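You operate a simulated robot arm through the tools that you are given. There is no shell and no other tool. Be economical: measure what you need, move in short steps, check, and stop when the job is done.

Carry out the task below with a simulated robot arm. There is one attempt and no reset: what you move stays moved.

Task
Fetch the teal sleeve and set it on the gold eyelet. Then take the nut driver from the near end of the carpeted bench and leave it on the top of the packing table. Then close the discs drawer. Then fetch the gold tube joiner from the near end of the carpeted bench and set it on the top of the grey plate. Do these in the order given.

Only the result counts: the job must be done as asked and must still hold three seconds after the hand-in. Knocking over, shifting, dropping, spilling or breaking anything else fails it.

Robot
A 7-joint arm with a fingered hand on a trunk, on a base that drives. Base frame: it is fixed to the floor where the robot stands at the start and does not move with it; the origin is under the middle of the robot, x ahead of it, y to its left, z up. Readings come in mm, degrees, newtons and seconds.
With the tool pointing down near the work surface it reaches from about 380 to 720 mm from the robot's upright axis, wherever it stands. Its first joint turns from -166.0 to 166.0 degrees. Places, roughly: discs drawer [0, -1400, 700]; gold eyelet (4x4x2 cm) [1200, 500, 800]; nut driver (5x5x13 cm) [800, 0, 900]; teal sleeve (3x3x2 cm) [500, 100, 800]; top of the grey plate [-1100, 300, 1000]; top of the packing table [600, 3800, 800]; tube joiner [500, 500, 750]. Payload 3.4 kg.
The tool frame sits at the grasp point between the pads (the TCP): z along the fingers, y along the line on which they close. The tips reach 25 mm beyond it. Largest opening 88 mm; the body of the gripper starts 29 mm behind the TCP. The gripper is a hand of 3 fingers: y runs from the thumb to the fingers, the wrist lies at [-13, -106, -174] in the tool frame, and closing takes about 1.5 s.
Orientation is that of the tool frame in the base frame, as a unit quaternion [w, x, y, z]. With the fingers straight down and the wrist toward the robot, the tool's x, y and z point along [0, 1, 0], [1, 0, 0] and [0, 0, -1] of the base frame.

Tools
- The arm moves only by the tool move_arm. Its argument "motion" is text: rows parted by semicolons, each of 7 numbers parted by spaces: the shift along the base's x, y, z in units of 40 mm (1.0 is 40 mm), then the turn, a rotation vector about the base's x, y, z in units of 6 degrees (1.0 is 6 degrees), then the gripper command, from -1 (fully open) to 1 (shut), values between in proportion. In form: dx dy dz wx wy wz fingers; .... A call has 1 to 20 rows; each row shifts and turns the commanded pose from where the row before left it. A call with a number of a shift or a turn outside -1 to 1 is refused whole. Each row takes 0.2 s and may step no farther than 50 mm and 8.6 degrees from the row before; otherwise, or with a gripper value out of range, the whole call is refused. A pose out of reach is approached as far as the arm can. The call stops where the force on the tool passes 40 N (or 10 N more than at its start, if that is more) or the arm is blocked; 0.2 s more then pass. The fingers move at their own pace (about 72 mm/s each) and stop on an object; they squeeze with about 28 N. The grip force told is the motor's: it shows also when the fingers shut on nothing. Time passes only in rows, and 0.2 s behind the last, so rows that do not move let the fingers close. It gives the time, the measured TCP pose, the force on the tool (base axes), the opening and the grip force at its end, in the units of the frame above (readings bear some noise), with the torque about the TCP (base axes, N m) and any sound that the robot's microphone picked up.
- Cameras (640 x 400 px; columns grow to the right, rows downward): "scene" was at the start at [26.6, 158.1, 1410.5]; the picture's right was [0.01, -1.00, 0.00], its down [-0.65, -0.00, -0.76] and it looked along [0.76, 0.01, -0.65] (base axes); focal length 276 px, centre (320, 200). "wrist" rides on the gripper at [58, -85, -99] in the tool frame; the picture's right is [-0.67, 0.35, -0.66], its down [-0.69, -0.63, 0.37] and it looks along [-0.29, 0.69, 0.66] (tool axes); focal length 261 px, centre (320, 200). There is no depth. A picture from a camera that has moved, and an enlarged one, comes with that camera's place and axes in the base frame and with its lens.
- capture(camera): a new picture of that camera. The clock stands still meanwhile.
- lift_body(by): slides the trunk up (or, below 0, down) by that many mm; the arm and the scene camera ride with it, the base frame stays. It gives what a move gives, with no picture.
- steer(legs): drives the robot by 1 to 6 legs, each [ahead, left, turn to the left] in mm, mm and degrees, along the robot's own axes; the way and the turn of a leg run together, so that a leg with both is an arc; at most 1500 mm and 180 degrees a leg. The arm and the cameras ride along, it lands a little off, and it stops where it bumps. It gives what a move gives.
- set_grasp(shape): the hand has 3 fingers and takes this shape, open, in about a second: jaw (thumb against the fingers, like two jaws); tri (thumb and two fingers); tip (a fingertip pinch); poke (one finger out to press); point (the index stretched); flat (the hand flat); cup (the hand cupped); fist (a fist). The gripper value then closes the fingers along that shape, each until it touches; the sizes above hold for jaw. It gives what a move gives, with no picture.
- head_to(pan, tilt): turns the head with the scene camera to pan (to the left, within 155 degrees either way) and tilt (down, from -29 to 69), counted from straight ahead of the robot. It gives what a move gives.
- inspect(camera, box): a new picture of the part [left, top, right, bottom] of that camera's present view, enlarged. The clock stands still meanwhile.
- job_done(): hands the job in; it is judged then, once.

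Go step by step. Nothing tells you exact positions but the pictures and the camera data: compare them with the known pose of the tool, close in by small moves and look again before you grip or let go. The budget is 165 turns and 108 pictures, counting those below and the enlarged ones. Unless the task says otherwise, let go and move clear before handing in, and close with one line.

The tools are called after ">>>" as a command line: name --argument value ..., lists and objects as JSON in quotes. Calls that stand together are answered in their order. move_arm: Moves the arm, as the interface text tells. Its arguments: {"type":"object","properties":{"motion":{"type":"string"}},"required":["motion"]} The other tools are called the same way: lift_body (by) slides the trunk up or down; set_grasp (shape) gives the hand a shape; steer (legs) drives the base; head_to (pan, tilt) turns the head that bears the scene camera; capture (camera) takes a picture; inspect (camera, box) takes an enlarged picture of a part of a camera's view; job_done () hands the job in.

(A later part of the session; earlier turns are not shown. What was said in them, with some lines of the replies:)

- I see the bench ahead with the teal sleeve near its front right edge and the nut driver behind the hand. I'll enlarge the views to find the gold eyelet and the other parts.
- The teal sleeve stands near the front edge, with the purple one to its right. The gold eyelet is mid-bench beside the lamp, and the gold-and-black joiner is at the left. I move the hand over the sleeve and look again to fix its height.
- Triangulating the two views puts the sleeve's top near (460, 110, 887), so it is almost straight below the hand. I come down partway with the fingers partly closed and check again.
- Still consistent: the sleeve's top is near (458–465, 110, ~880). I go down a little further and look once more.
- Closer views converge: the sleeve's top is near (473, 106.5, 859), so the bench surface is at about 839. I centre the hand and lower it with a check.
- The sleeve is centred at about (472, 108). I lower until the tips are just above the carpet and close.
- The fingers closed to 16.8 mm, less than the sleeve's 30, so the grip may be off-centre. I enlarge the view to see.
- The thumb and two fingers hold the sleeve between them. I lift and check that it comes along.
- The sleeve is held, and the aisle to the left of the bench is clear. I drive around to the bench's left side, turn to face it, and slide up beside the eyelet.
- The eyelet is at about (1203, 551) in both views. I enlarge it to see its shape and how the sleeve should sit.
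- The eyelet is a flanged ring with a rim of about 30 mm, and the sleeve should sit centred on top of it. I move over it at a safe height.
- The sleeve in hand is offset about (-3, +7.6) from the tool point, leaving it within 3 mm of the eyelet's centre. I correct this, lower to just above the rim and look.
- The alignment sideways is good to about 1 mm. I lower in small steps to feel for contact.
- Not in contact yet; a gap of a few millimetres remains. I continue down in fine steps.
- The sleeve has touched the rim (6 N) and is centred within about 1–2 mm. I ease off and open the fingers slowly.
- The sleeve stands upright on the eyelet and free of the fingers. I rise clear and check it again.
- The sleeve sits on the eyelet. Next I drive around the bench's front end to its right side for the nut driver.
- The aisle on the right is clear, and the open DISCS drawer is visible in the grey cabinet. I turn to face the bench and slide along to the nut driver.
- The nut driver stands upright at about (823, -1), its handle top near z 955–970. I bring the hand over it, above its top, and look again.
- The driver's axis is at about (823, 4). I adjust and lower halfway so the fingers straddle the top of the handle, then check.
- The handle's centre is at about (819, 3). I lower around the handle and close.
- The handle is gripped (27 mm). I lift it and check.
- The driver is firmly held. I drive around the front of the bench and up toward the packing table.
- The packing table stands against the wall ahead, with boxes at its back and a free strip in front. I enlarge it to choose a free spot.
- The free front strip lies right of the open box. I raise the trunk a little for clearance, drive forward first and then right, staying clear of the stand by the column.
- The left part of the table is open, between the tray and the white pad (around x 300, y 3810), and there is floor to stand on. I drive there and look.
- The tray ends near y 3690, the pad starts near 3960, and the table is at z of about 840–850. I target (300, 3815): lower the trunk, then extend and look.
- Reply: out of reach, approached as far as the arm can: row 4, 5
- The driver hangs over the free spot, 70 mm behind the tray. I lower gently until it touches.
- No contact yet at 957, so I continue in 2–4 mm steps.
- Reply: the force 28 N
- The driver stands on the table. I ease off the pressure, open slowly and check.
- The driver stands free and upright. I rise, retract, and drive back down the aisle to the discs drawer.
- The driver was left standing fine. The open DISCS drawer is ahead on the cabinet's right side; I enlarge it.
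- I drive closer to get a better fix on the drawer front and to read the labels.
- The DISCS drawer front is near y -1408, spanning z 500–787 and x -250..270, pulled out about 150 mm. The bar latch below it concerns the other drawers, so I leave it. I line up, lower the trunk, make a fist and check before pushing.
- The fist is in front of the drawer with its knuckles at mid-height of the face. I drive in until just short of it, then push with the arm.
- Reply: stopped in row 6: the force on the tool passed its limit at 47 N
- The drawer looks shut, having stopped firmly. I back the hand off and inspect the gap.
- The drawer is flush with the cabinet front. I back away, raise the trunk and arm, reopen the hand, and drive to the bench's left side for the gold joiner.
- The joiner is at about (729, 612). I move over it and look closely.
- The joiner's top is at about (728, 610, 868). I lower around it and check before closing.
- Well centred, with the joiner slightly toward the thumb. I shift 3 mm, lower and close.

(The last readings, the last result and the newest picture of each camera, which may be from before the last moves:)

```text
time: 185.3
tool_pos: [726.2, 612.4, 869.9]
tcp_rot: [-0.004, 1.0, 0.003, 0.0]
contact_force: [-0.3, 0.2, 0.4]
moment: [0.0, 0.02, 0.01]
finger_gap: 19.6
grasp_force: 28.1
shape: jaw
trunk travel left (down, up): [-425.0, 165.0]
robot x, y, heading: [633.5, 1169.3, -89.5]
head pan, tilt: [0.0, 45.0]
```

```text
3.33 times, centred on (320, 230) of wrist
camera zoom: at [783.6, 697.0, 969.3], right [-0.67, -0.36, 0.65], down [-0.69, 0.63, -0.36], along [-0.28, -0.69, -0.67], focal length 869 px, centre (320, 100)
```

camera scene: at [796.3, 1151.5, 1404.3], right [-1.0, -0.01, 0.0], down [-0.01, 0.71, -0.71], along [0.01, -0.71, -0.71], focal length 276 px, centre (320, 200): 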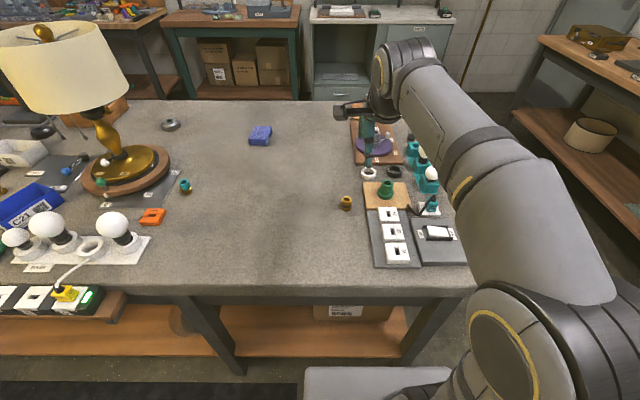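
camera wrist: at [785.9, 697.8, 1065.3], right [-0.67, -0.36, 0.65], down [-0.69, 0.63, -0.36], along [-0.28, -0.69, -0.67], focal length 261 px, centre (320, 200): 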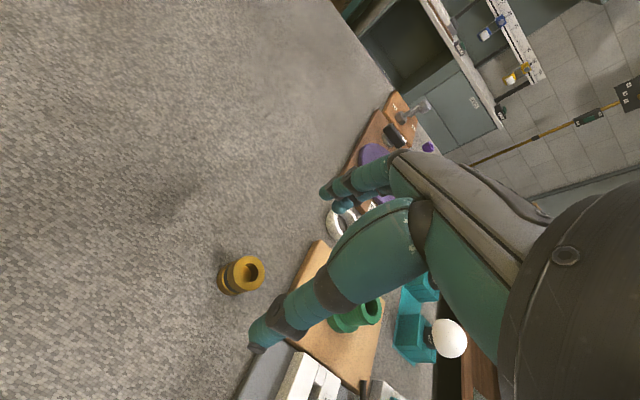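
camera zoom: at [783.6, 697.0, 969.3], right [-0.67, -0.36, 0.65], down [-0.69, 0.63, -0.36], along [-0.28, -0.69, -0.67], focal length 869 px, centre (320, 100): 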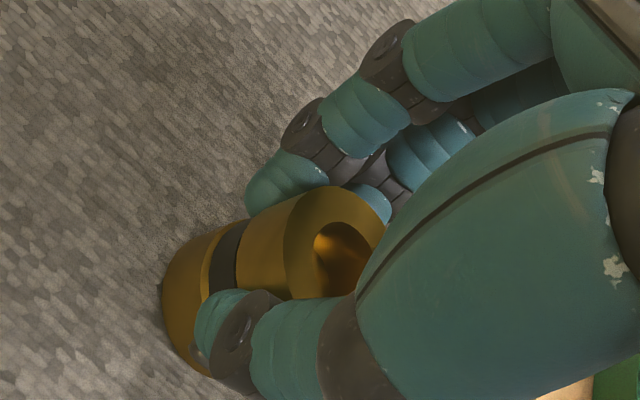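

The joiner is held. I lift it and drive out in front of the bench, then look toward the grey plate.

>>> move_arm --motion "0 0 0.4 0 0 0 1;0 0 0.9 0 0 0 1;0 0 1 0 0 0 1;0 0 1 0 0 0 1;0 0 1 0 0 0 1;0 0 1 0 0 0 1;0 0 0.8 0 0 0 1;0 0.8 0 0 0 0 1;0 0.9 0 0 0 0 1;0 0 0 0 0 0 1"

>>> steer --legs '[[0, -735, 0], [700, 0, 0]]'

>>> head_to --pan -85 --tilt 20

>>> capture --camera "scene"

```text
time: 187.5
tool_pos: [728.4, 680.6, 1113.3]
tcp_rot: [-0.005, 1.0, 0.004, 0.0]
contact_force: [0.2, -1.0, -0.6]
moment: [-0.01, -0.01, -0.01]
finger_gap: 19.0
grasp_force: 27.9
shape: jaw
trunk travel left (down, up): [-425.0, 165.0]
robot x, y, heading: [634.2, 1174.0, -89.7]
head pan, tilt: [0.0, 45.0]
```

```text
time: 194.9
tool_pos: [-1.4, -20.4, 1112.1]
tcp_rot: [-0.004, 1.0, 0.005, 0.0]
contact_force: [0.0, -0.4, -0.2]
moment: [0.01, 0.0, 0.03]
finger_gap: 19.1
grasp_force: 27.9
shape: jaw
trunk travel left (down, up): [-425.0, 165.0]
robot x, y, heading: [-95.4, 467.0, -89.5]
head pan, tilt: [0.0, 45.0]
```

```text
time: 196.5
tool_pos: [-2.5, -22.7, 1113.0]
tcp_rot: [-0.005, 1.0, 0.006, 0.001]
contact_force: [0.0, 0.0, -1.6]
moment: [-0.02, 0.02, 0.0]
finger_gap: 18.7
grasp_force: 27.9
shape: jaw
trunk travel left (down, up): [-425.0, 165.0]
robot x, y, heading: [-97.8, 470.1, -89.5]
head pan, tilt: [-85.0, 20.0]
```

```text
32 pictures are left
camera scene: at [-28.2, 521.5, 1442.9], right [-0.1, 1.0, 0.0], down [0.34, 0.03, -0.94], along [-0.94, -0.09, -0.34], focal length 276 px, centre (320, 200)
```

scene: 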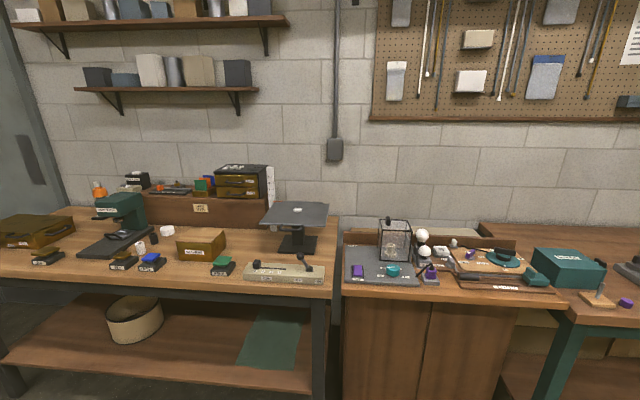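

The grey plate is the flat top on a pedestal at about (-1085, 323, 1000). I take an enlarged look.

>>> inspect --camera "scene" --box '[230, 180, 360, 290]'

```text
3.64 times, centred on (295, 235) of scene
camera zoom: at [-28.2, 521.5, 1442.9], right [-0.1, 1.0, 0.0], down [0.34, 0.03, -0.94], along [-0.94, -0.09, -0.34], focal length 1005 px, centre (411, 73)
```

zoom: 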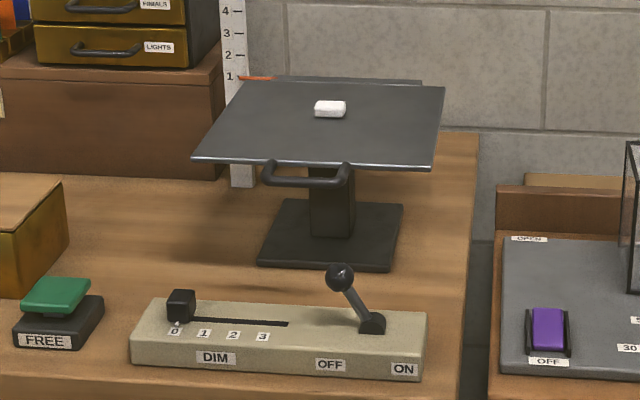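

The plate is about 240 mm square with a small white block near its back. I'll set the joiner in the front-centre at about (-1040, 318). I raise the trunk, turn, and drive up to the table.

>>> lift_body --by 140

>>> steer --legs '[[0, 0, -90], [0, 50, 0], [300, 0, 0]]'

>>> head_to --pan 0 --tilt 42

>>> capture --camera "scene"

>>> capture --camera "wrist"

```text
time: 198.2
tool_pos: [-2.1, -21.3, 1253.4]
tcp_rot: [-0.004, 1.0, 0.005, 0.001]
contact_force: [-0.9, 0.2, -0.7]
moment: [0.0, -0.05, 0.01]
finger_gap: 18.5
grasp_force: 27.8
shape: jaw
trunk travel left (down, up): [-565.0, 25.0]
robot x, y, heading: [-101.1, 470.4, -89.4]
head pan, tilt: [-85.0, 20.0]
```

```text
time: 204.6
tool_pos: [-885.6, 330.3, 1253.4]
tcp_rot: [-0.003, 0.707, -0.707, 0.003]
contact_force: [-0.2, -0.5, -0.4]
moment: [-0.01, -0.03, -0.03]
finger_gap: 18.9
grasp_force: 28.2
shape: jaw
trunk travel left (down, up): [-565.0, 25.0]
robot x, y, heading: [-389.8, 418.4, -180.2]
head pan, tilt: [-85.0, 20.0]
```

```text
time: 206.2
tool_pos: [-885.5, 330.9, 1252.8]
tcp_rot: [-0.003, 0.707, -0.707, 0.003]
contact_force: [0.4, -0.1, -0.6]
moment: [0.0, -0.01, 0.0]
finger_gap: 18.6
grasp_force: 27.5
shape: jaw
trunk travel left (down, up): [-565.0, 25.0]
robot x, y, heading: [-393.0, 415.4, -179.9]
head pan, tilt: [0.0, 42.0]
```

```text
30 pictures are left
camera scene: at [-414.3, 260.3, 1548.6], right [0.0, 1.0, 0.0], down [0.67, 0.0, -0.74], along [-0.74, 0.0, -0.67], focal length 276 px, centre (320, 200)
```

scene: 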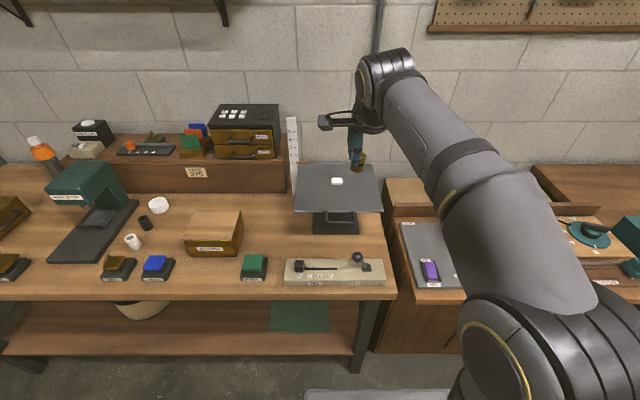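

```text
29 pictures are left
camera wrist: at [-801.9, 272.9, 1352.7], right [-0.35, 0.67, 0.65], down [0.63, 0.69, -0.36], along [-0.69, 0.29, -0.67], focal length 261 px, centre (320, 200)
```

wrist: 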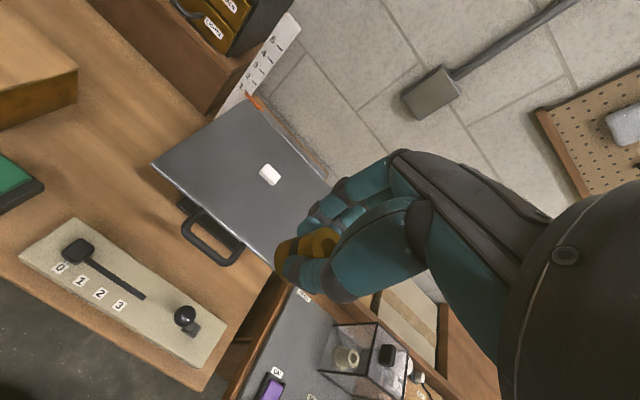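

The plate top is at z of about 970, spanning x -1013..-1243 and y 182..448, with the white block near (-1140, 317). I pick (-1075, 265) for the joiner, clear of the block, and approach it from above.

>>> steer --legs '[[40, 66, 0]]'

>>> move_arm --motion "-0.8 0 -0.5 0 0 0 1;-0.8 0 -0.5 0 0 0 1;-0.8 0 -0.8 0 0 0 1;-0.8 0 -0.8 0 0 0 1;-0.5 0 -0.9 0 0 0 1;0 0 -0.9 0 0 0 1;0 0 -0.5 0 0 0 1;0 0 0 0 0 0 1"

>>> inspect --camera "scene" --box '[270, 120, 420, 240]'

>>> capture --camera "wrist"

```text
time: 207.2
tool_pos: [-925.2, 263.5, 1253.3]
tcp_rot: [-0.003, 0.708, -0.706, 0.003]
contact_force: [0.2, 0.3, -0.6]
moment: [0.0, 0.0, -0.02]
finger_gap: 19.1
grasp_force: 28.4
shape: jaw
trunk travel left (down, up): [-565.0, 25.0]
robot x, y, heading: [-431.7, 349.5, -180.0]
head pan, tilt: [0.0, 42.0]
```

```text
time: 209.0
tool_pos: [-1072.4, 264.7, 1056.5]
tcp_rot: [-0.003, 0.707, -0.707, 0.003]
contact_force: [0.1, 0.6, 0.3]
moment: [-0.02, 0.01, -0.03]
finger_gap: 18.7
grasp_force: 27.8
shape: jaw
trunk travel left (down, up): [-565.0, 25.0]
robot x, y, heading: [-432.9, 350.0, -179.9]
head pan, tilt: [0.0, 42.0]
```

```text
3.33 times, centred on (345, 180) of scene
camera zoom: at [-454.2, 194.4, 1548.6], right [0.0, 1.0, 0.0], down [0.67, 0.0, -0.74], along [-0.74, 0.0, -0.67], focal length 921 px, centre (237, 267)
```

zoom: 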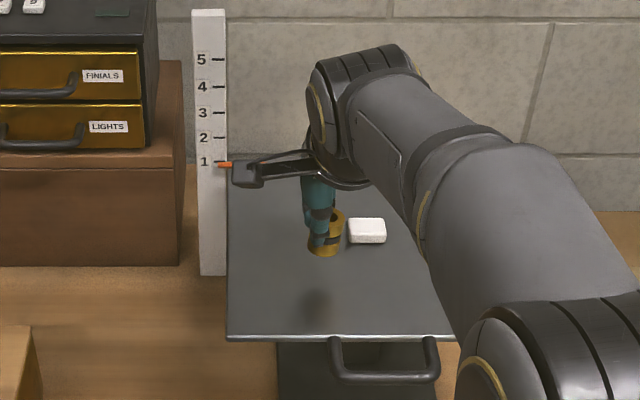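

```text
27 pictures are left
camera wrist: at [-989.8, 206.2, 1155.8], right [-0.36, 0.67, 0.65], down [0.63, 0.69, -0.36], along [-0.69, 0.28, -0.67], focal length 261 px, centre (320, 200)
```

wrist: 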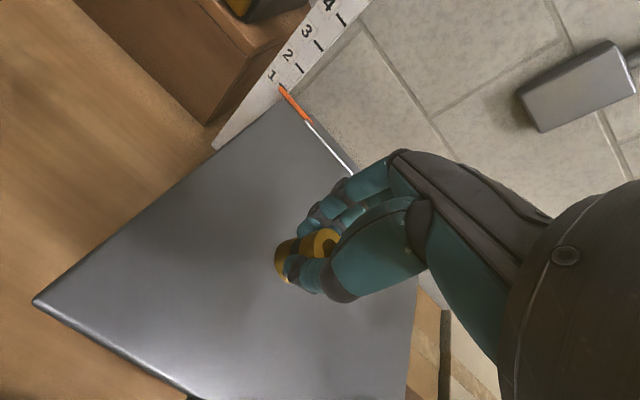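

The joiner hangs over the plate, left of the block. I lower in two stages, feeling gently for contact.

>>> move_arm --motion "0 0 -0.4 0 0 0 1;0 0 -0.4 0 0 0 1;0 0 -0.2 0 0 0 1;0 0 0 0 0 0 1"

>>> inspect --camera "scene" --box '[300, 150, 400, 230]'

```text
time: 210.0
tool_pos: [-1074.3, 264.6, 1020.4]
tcp_rot: [0.0, 0.708, -0.707, 0.0]
contact_force: [-3.8, -1.8, 24.3]
moment: [0.01, 0.24, 0.05]
finger_gap: 19.8
grasp_force: 28.2
shape: jaw
trunk travel left (down, up): [-565.0, 25.0]
robot x, y, heading: [-430.0, 349.9, -180.2]
head pan, tilt: [0.0, 42.0]
```

```text
5.00 times, centred on (350, 190) of scene
camera zoom: at [-451.7, 194.4, 1549.0], right [0.0, 1.0, 0.0], down [0.67, 0.0, -0.74], along [-0.74, 0.0, -0.67], focal length 1382 px, centre (170, 250)
```

zoom: 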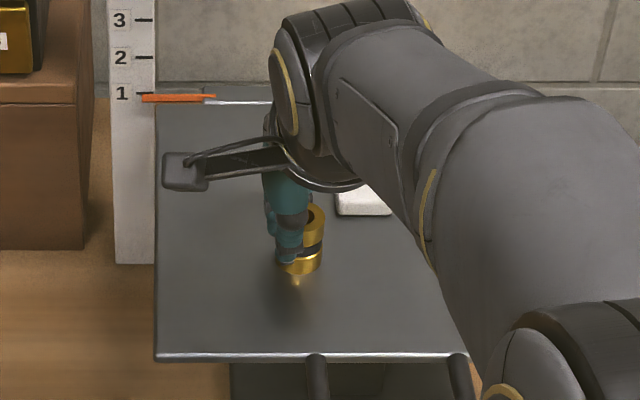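

Contact came at TCP z 1020, so the plate is at about 989. I ease the pressure off and check before letting go.

>>> move_arm --motion "0 0 0.06 0 0 0 1;0 0 0.04 0 0 0 1;0 0 0 0 0 0 1"

>>> inspect --camera "scene" --box '[300, 150, 400, 230]'

>>> inspect --camera "wrist" --box '[240, 190, 400, 310]'

```text
time: 210.8
tool_pos: [-1072.0, 263.8, 1021.1]
tcp_rot: [-0.003, 0.708, -0.706, 0.003]
contact_force: [-4.0, -3.0, 16.9]
moment: [0.02, 0.23, 0.05]
finger_gap: 20.4
grasp_force: 27.8
shape: jaw
trunk travel left (down, up): [-565.0, 25.0]
robot x, y, heading: [-432.7, 349.8, -179.9]
head pan, tilt: [0.0, 42.0]
```

```text
5.00 times, centred on (350, 190) of scene
camera zoom: at [-452.9, 194.1, 1548.6], right [0.0, 1.0, 0.0], down [0.67, 0.0, -0.74], along [-0.74, 0.0, -0.67], focal length 1382 px, centre (170, 250)
```

zoom: 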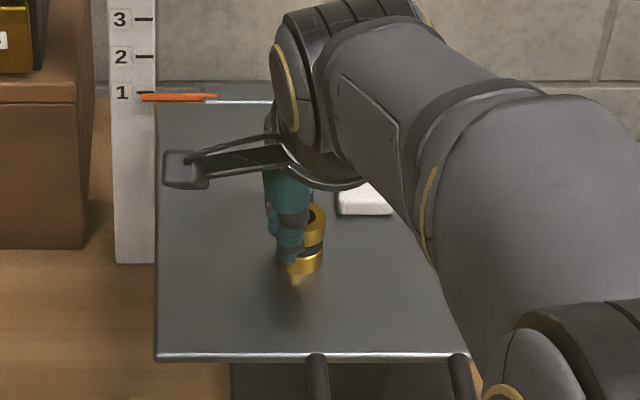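

```text
3.33 times, centred on (320, 250) of wrist
camera zoom: at [-988.9, 205.9, 1121.1], right [-0.35, 0.67, 0.65], down [0.63, 0.69, -0.36], along [-0.69, 0.28, -0.67], focal length 869 px, centre (320, 33)
```

zoom: 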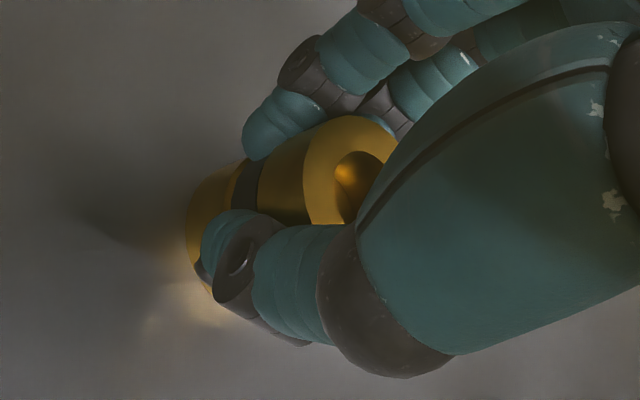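

The load is still 17 N, so I ease up another 2 mm, then open slowly.

>>> move_arm --motion "0 0 0.05 0 0 0 1;0 0 0 0 0 0 1"

```text
time: 211.4
tool_pos: [-1071.4, 264.9, 1023.4]
tcp_rot: [-0.003, 0.708, -0.707, 0.002]
contact_force: [-0.7, -2.1, 7.4]
moment: [-0.01, 0.12, 0.01]
finger_gap: 20.2
grasp_force: 28.4
shape: jaw
trunk travel left (down, up): [-565.0, 25.0]
robot x, y, heading: [-432.7, 351.7, -180.0]
head pan, tilt: [0.0, 42.0]
```

>>> move_arm --motion "0 0 0.02 0 0 0 1;0 0 0 0 0 0 0.55;0 0 0 0 0 0 0.45;0 0 0 0 0 0 0.35;0 0 0 0 0 0 0.25;0 0 0 0 0 0 0.15;0 0 0 0 0 0 0;0 0 0 0 0 0 -0.2;0 0 0 0 0 0 -0.4;0 0 0 0 0 0 -0.4"

>>> inspect --camera "scene" --box '[300, 150, 400, 230]'

>>> inspect --camera "wrist" --box '[200, 150, 440, 350]'

```text
time: 213.6
tool_pos: [-1073.0, 264.7, 1023.2]
tcp_rot: [-0.003, 0.707, -0.707, 0.003]
contact_force: [0.1, -0.1, 0.0]
moment: [0.0, 0.01, 0.01]
finger_gap: 61.0
grasp_force: 0.0
shape: jaw
trunk travel left (down, up): [-565.0, 25.0]
robot x, y, heading: [-430.8, 352.1, -180.1]
head pan, tilt: [0.0, 42.0]
```

```text
5.00 times, centred on (350, 190) of scene
camera zoom: at [-454.2, 194.4, 1548.6], right [0.0, 1.0, 0.0], down [0.67, 0.0, -0.74], along [-0.74, 0.0, -0.67], focal length 1382 px, centre (170, 250)
```

zoom: 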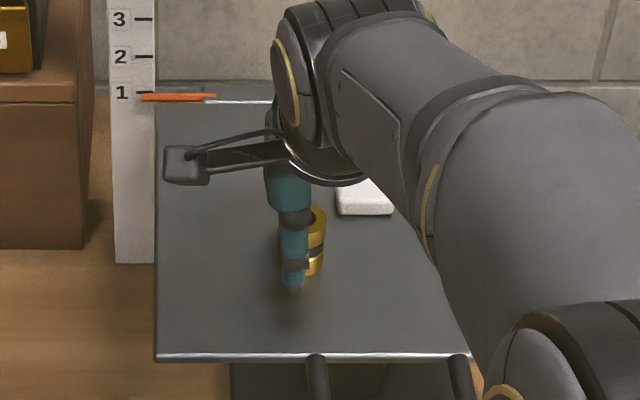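

```text
2.00 times, centred on (320, 250) of wrist
camera zoom: at [-989.8, 206.5, 1123.4], right [-0.36, 0.67, 0.65], down [0.63, 0.69, -0.36], along [-0.69, 0.28, -0.67], focal length 521 px, centre (320, 100)
```

zoom: 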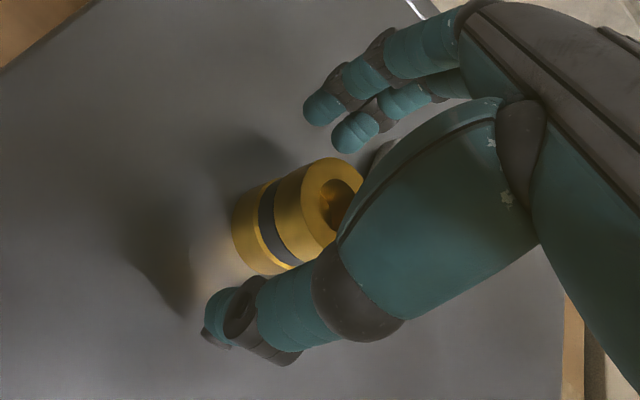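

The joiner stands upright on the plate, free of the fingers. I rise straight up, retract and look once more.

>>> move_arm --motion "0 0 0.3 0 0 0 -0.5;0 0 0.7 0 0 0 -0.5;0 0 0.9 0 0 0 -0.5;0 0 1 0 0 0 -0.5;0.8 0 0.8 0 0 0 -0.5;0.9 0 0.5 0 0 0 -0.5;0.9 0 0 0 0 0 -0.5;0.9 0 0 0 0 0 -0.5;0 0 0 0 0 0 -0.5"

>>> capture --camera "scene"

>>> inspect --camera "scene" --box '[280, 150, 410, 240]'

```text
time: 215.6
tool_pos: [-933.2, 265.8, 1190.2]
tcp_rot: [-0.004, 0.708, -0.706, 0.003]
contact_force: [0.1, 0.1, 0.7]
moment: [0.03, 0.02, 0.0]
finger_gap: 65.8
grasp_force: 0.0
shape: jaw
trunk travel left (down, up): [-565.0, 25.0]
robot x, y, heading: [-436.8, 353.1, -180.2]
head pan, tilt: [0.0, 42.0]
```

```text
21 pictures are left
camera scene: at [-454.3, 194.4, 1548.6], right [0.0, 1.0, 0.0], down [0.67, 0.0, -0.74], along [-0.74, 0.0, -0.67], focal length 276 px, centre (320, 200)
```

scene: 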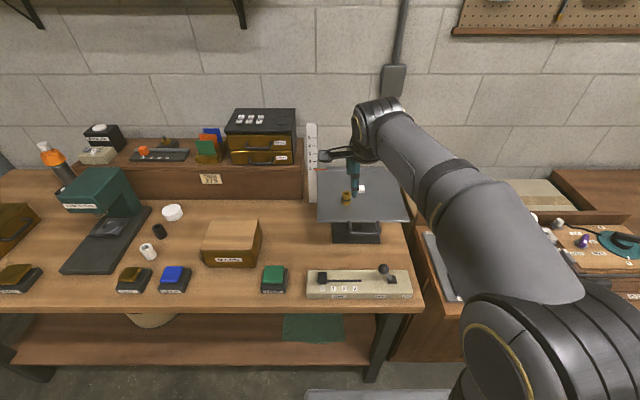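

```text
4.44 times, centred on (345, 195) of scene
camera zoom: at [-454.3, 194.4, 1548.6], right [0.0, 1.0, 0.0], down [0.67, 0.0, -0.74], along [-0.74, 0.0, -0.67], focal length 1228 px, centre (209, 222)
```

zoom: 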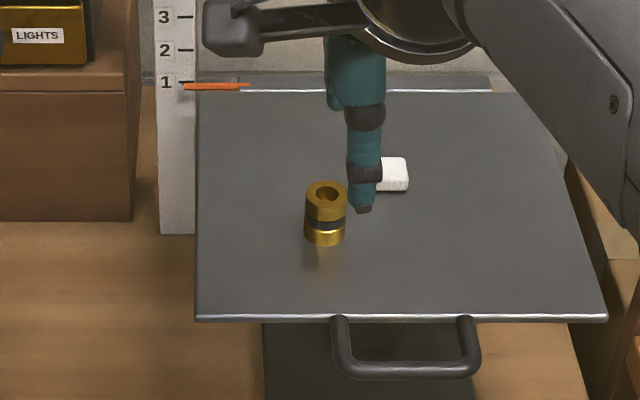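

The joiner stands on the grey plate, the drawer was seen closed, and the sleeve and nut driver stood in place when last seen. I hand in the job.

>>> job_done

```text
The job is handed in.
```

All four steps are done in the order given and handed in: the teal sleeve is on the gold eyelet, the nut driver is on the packing table, the discs drawer is closed, and the gold tube joiner is on the grey plate.
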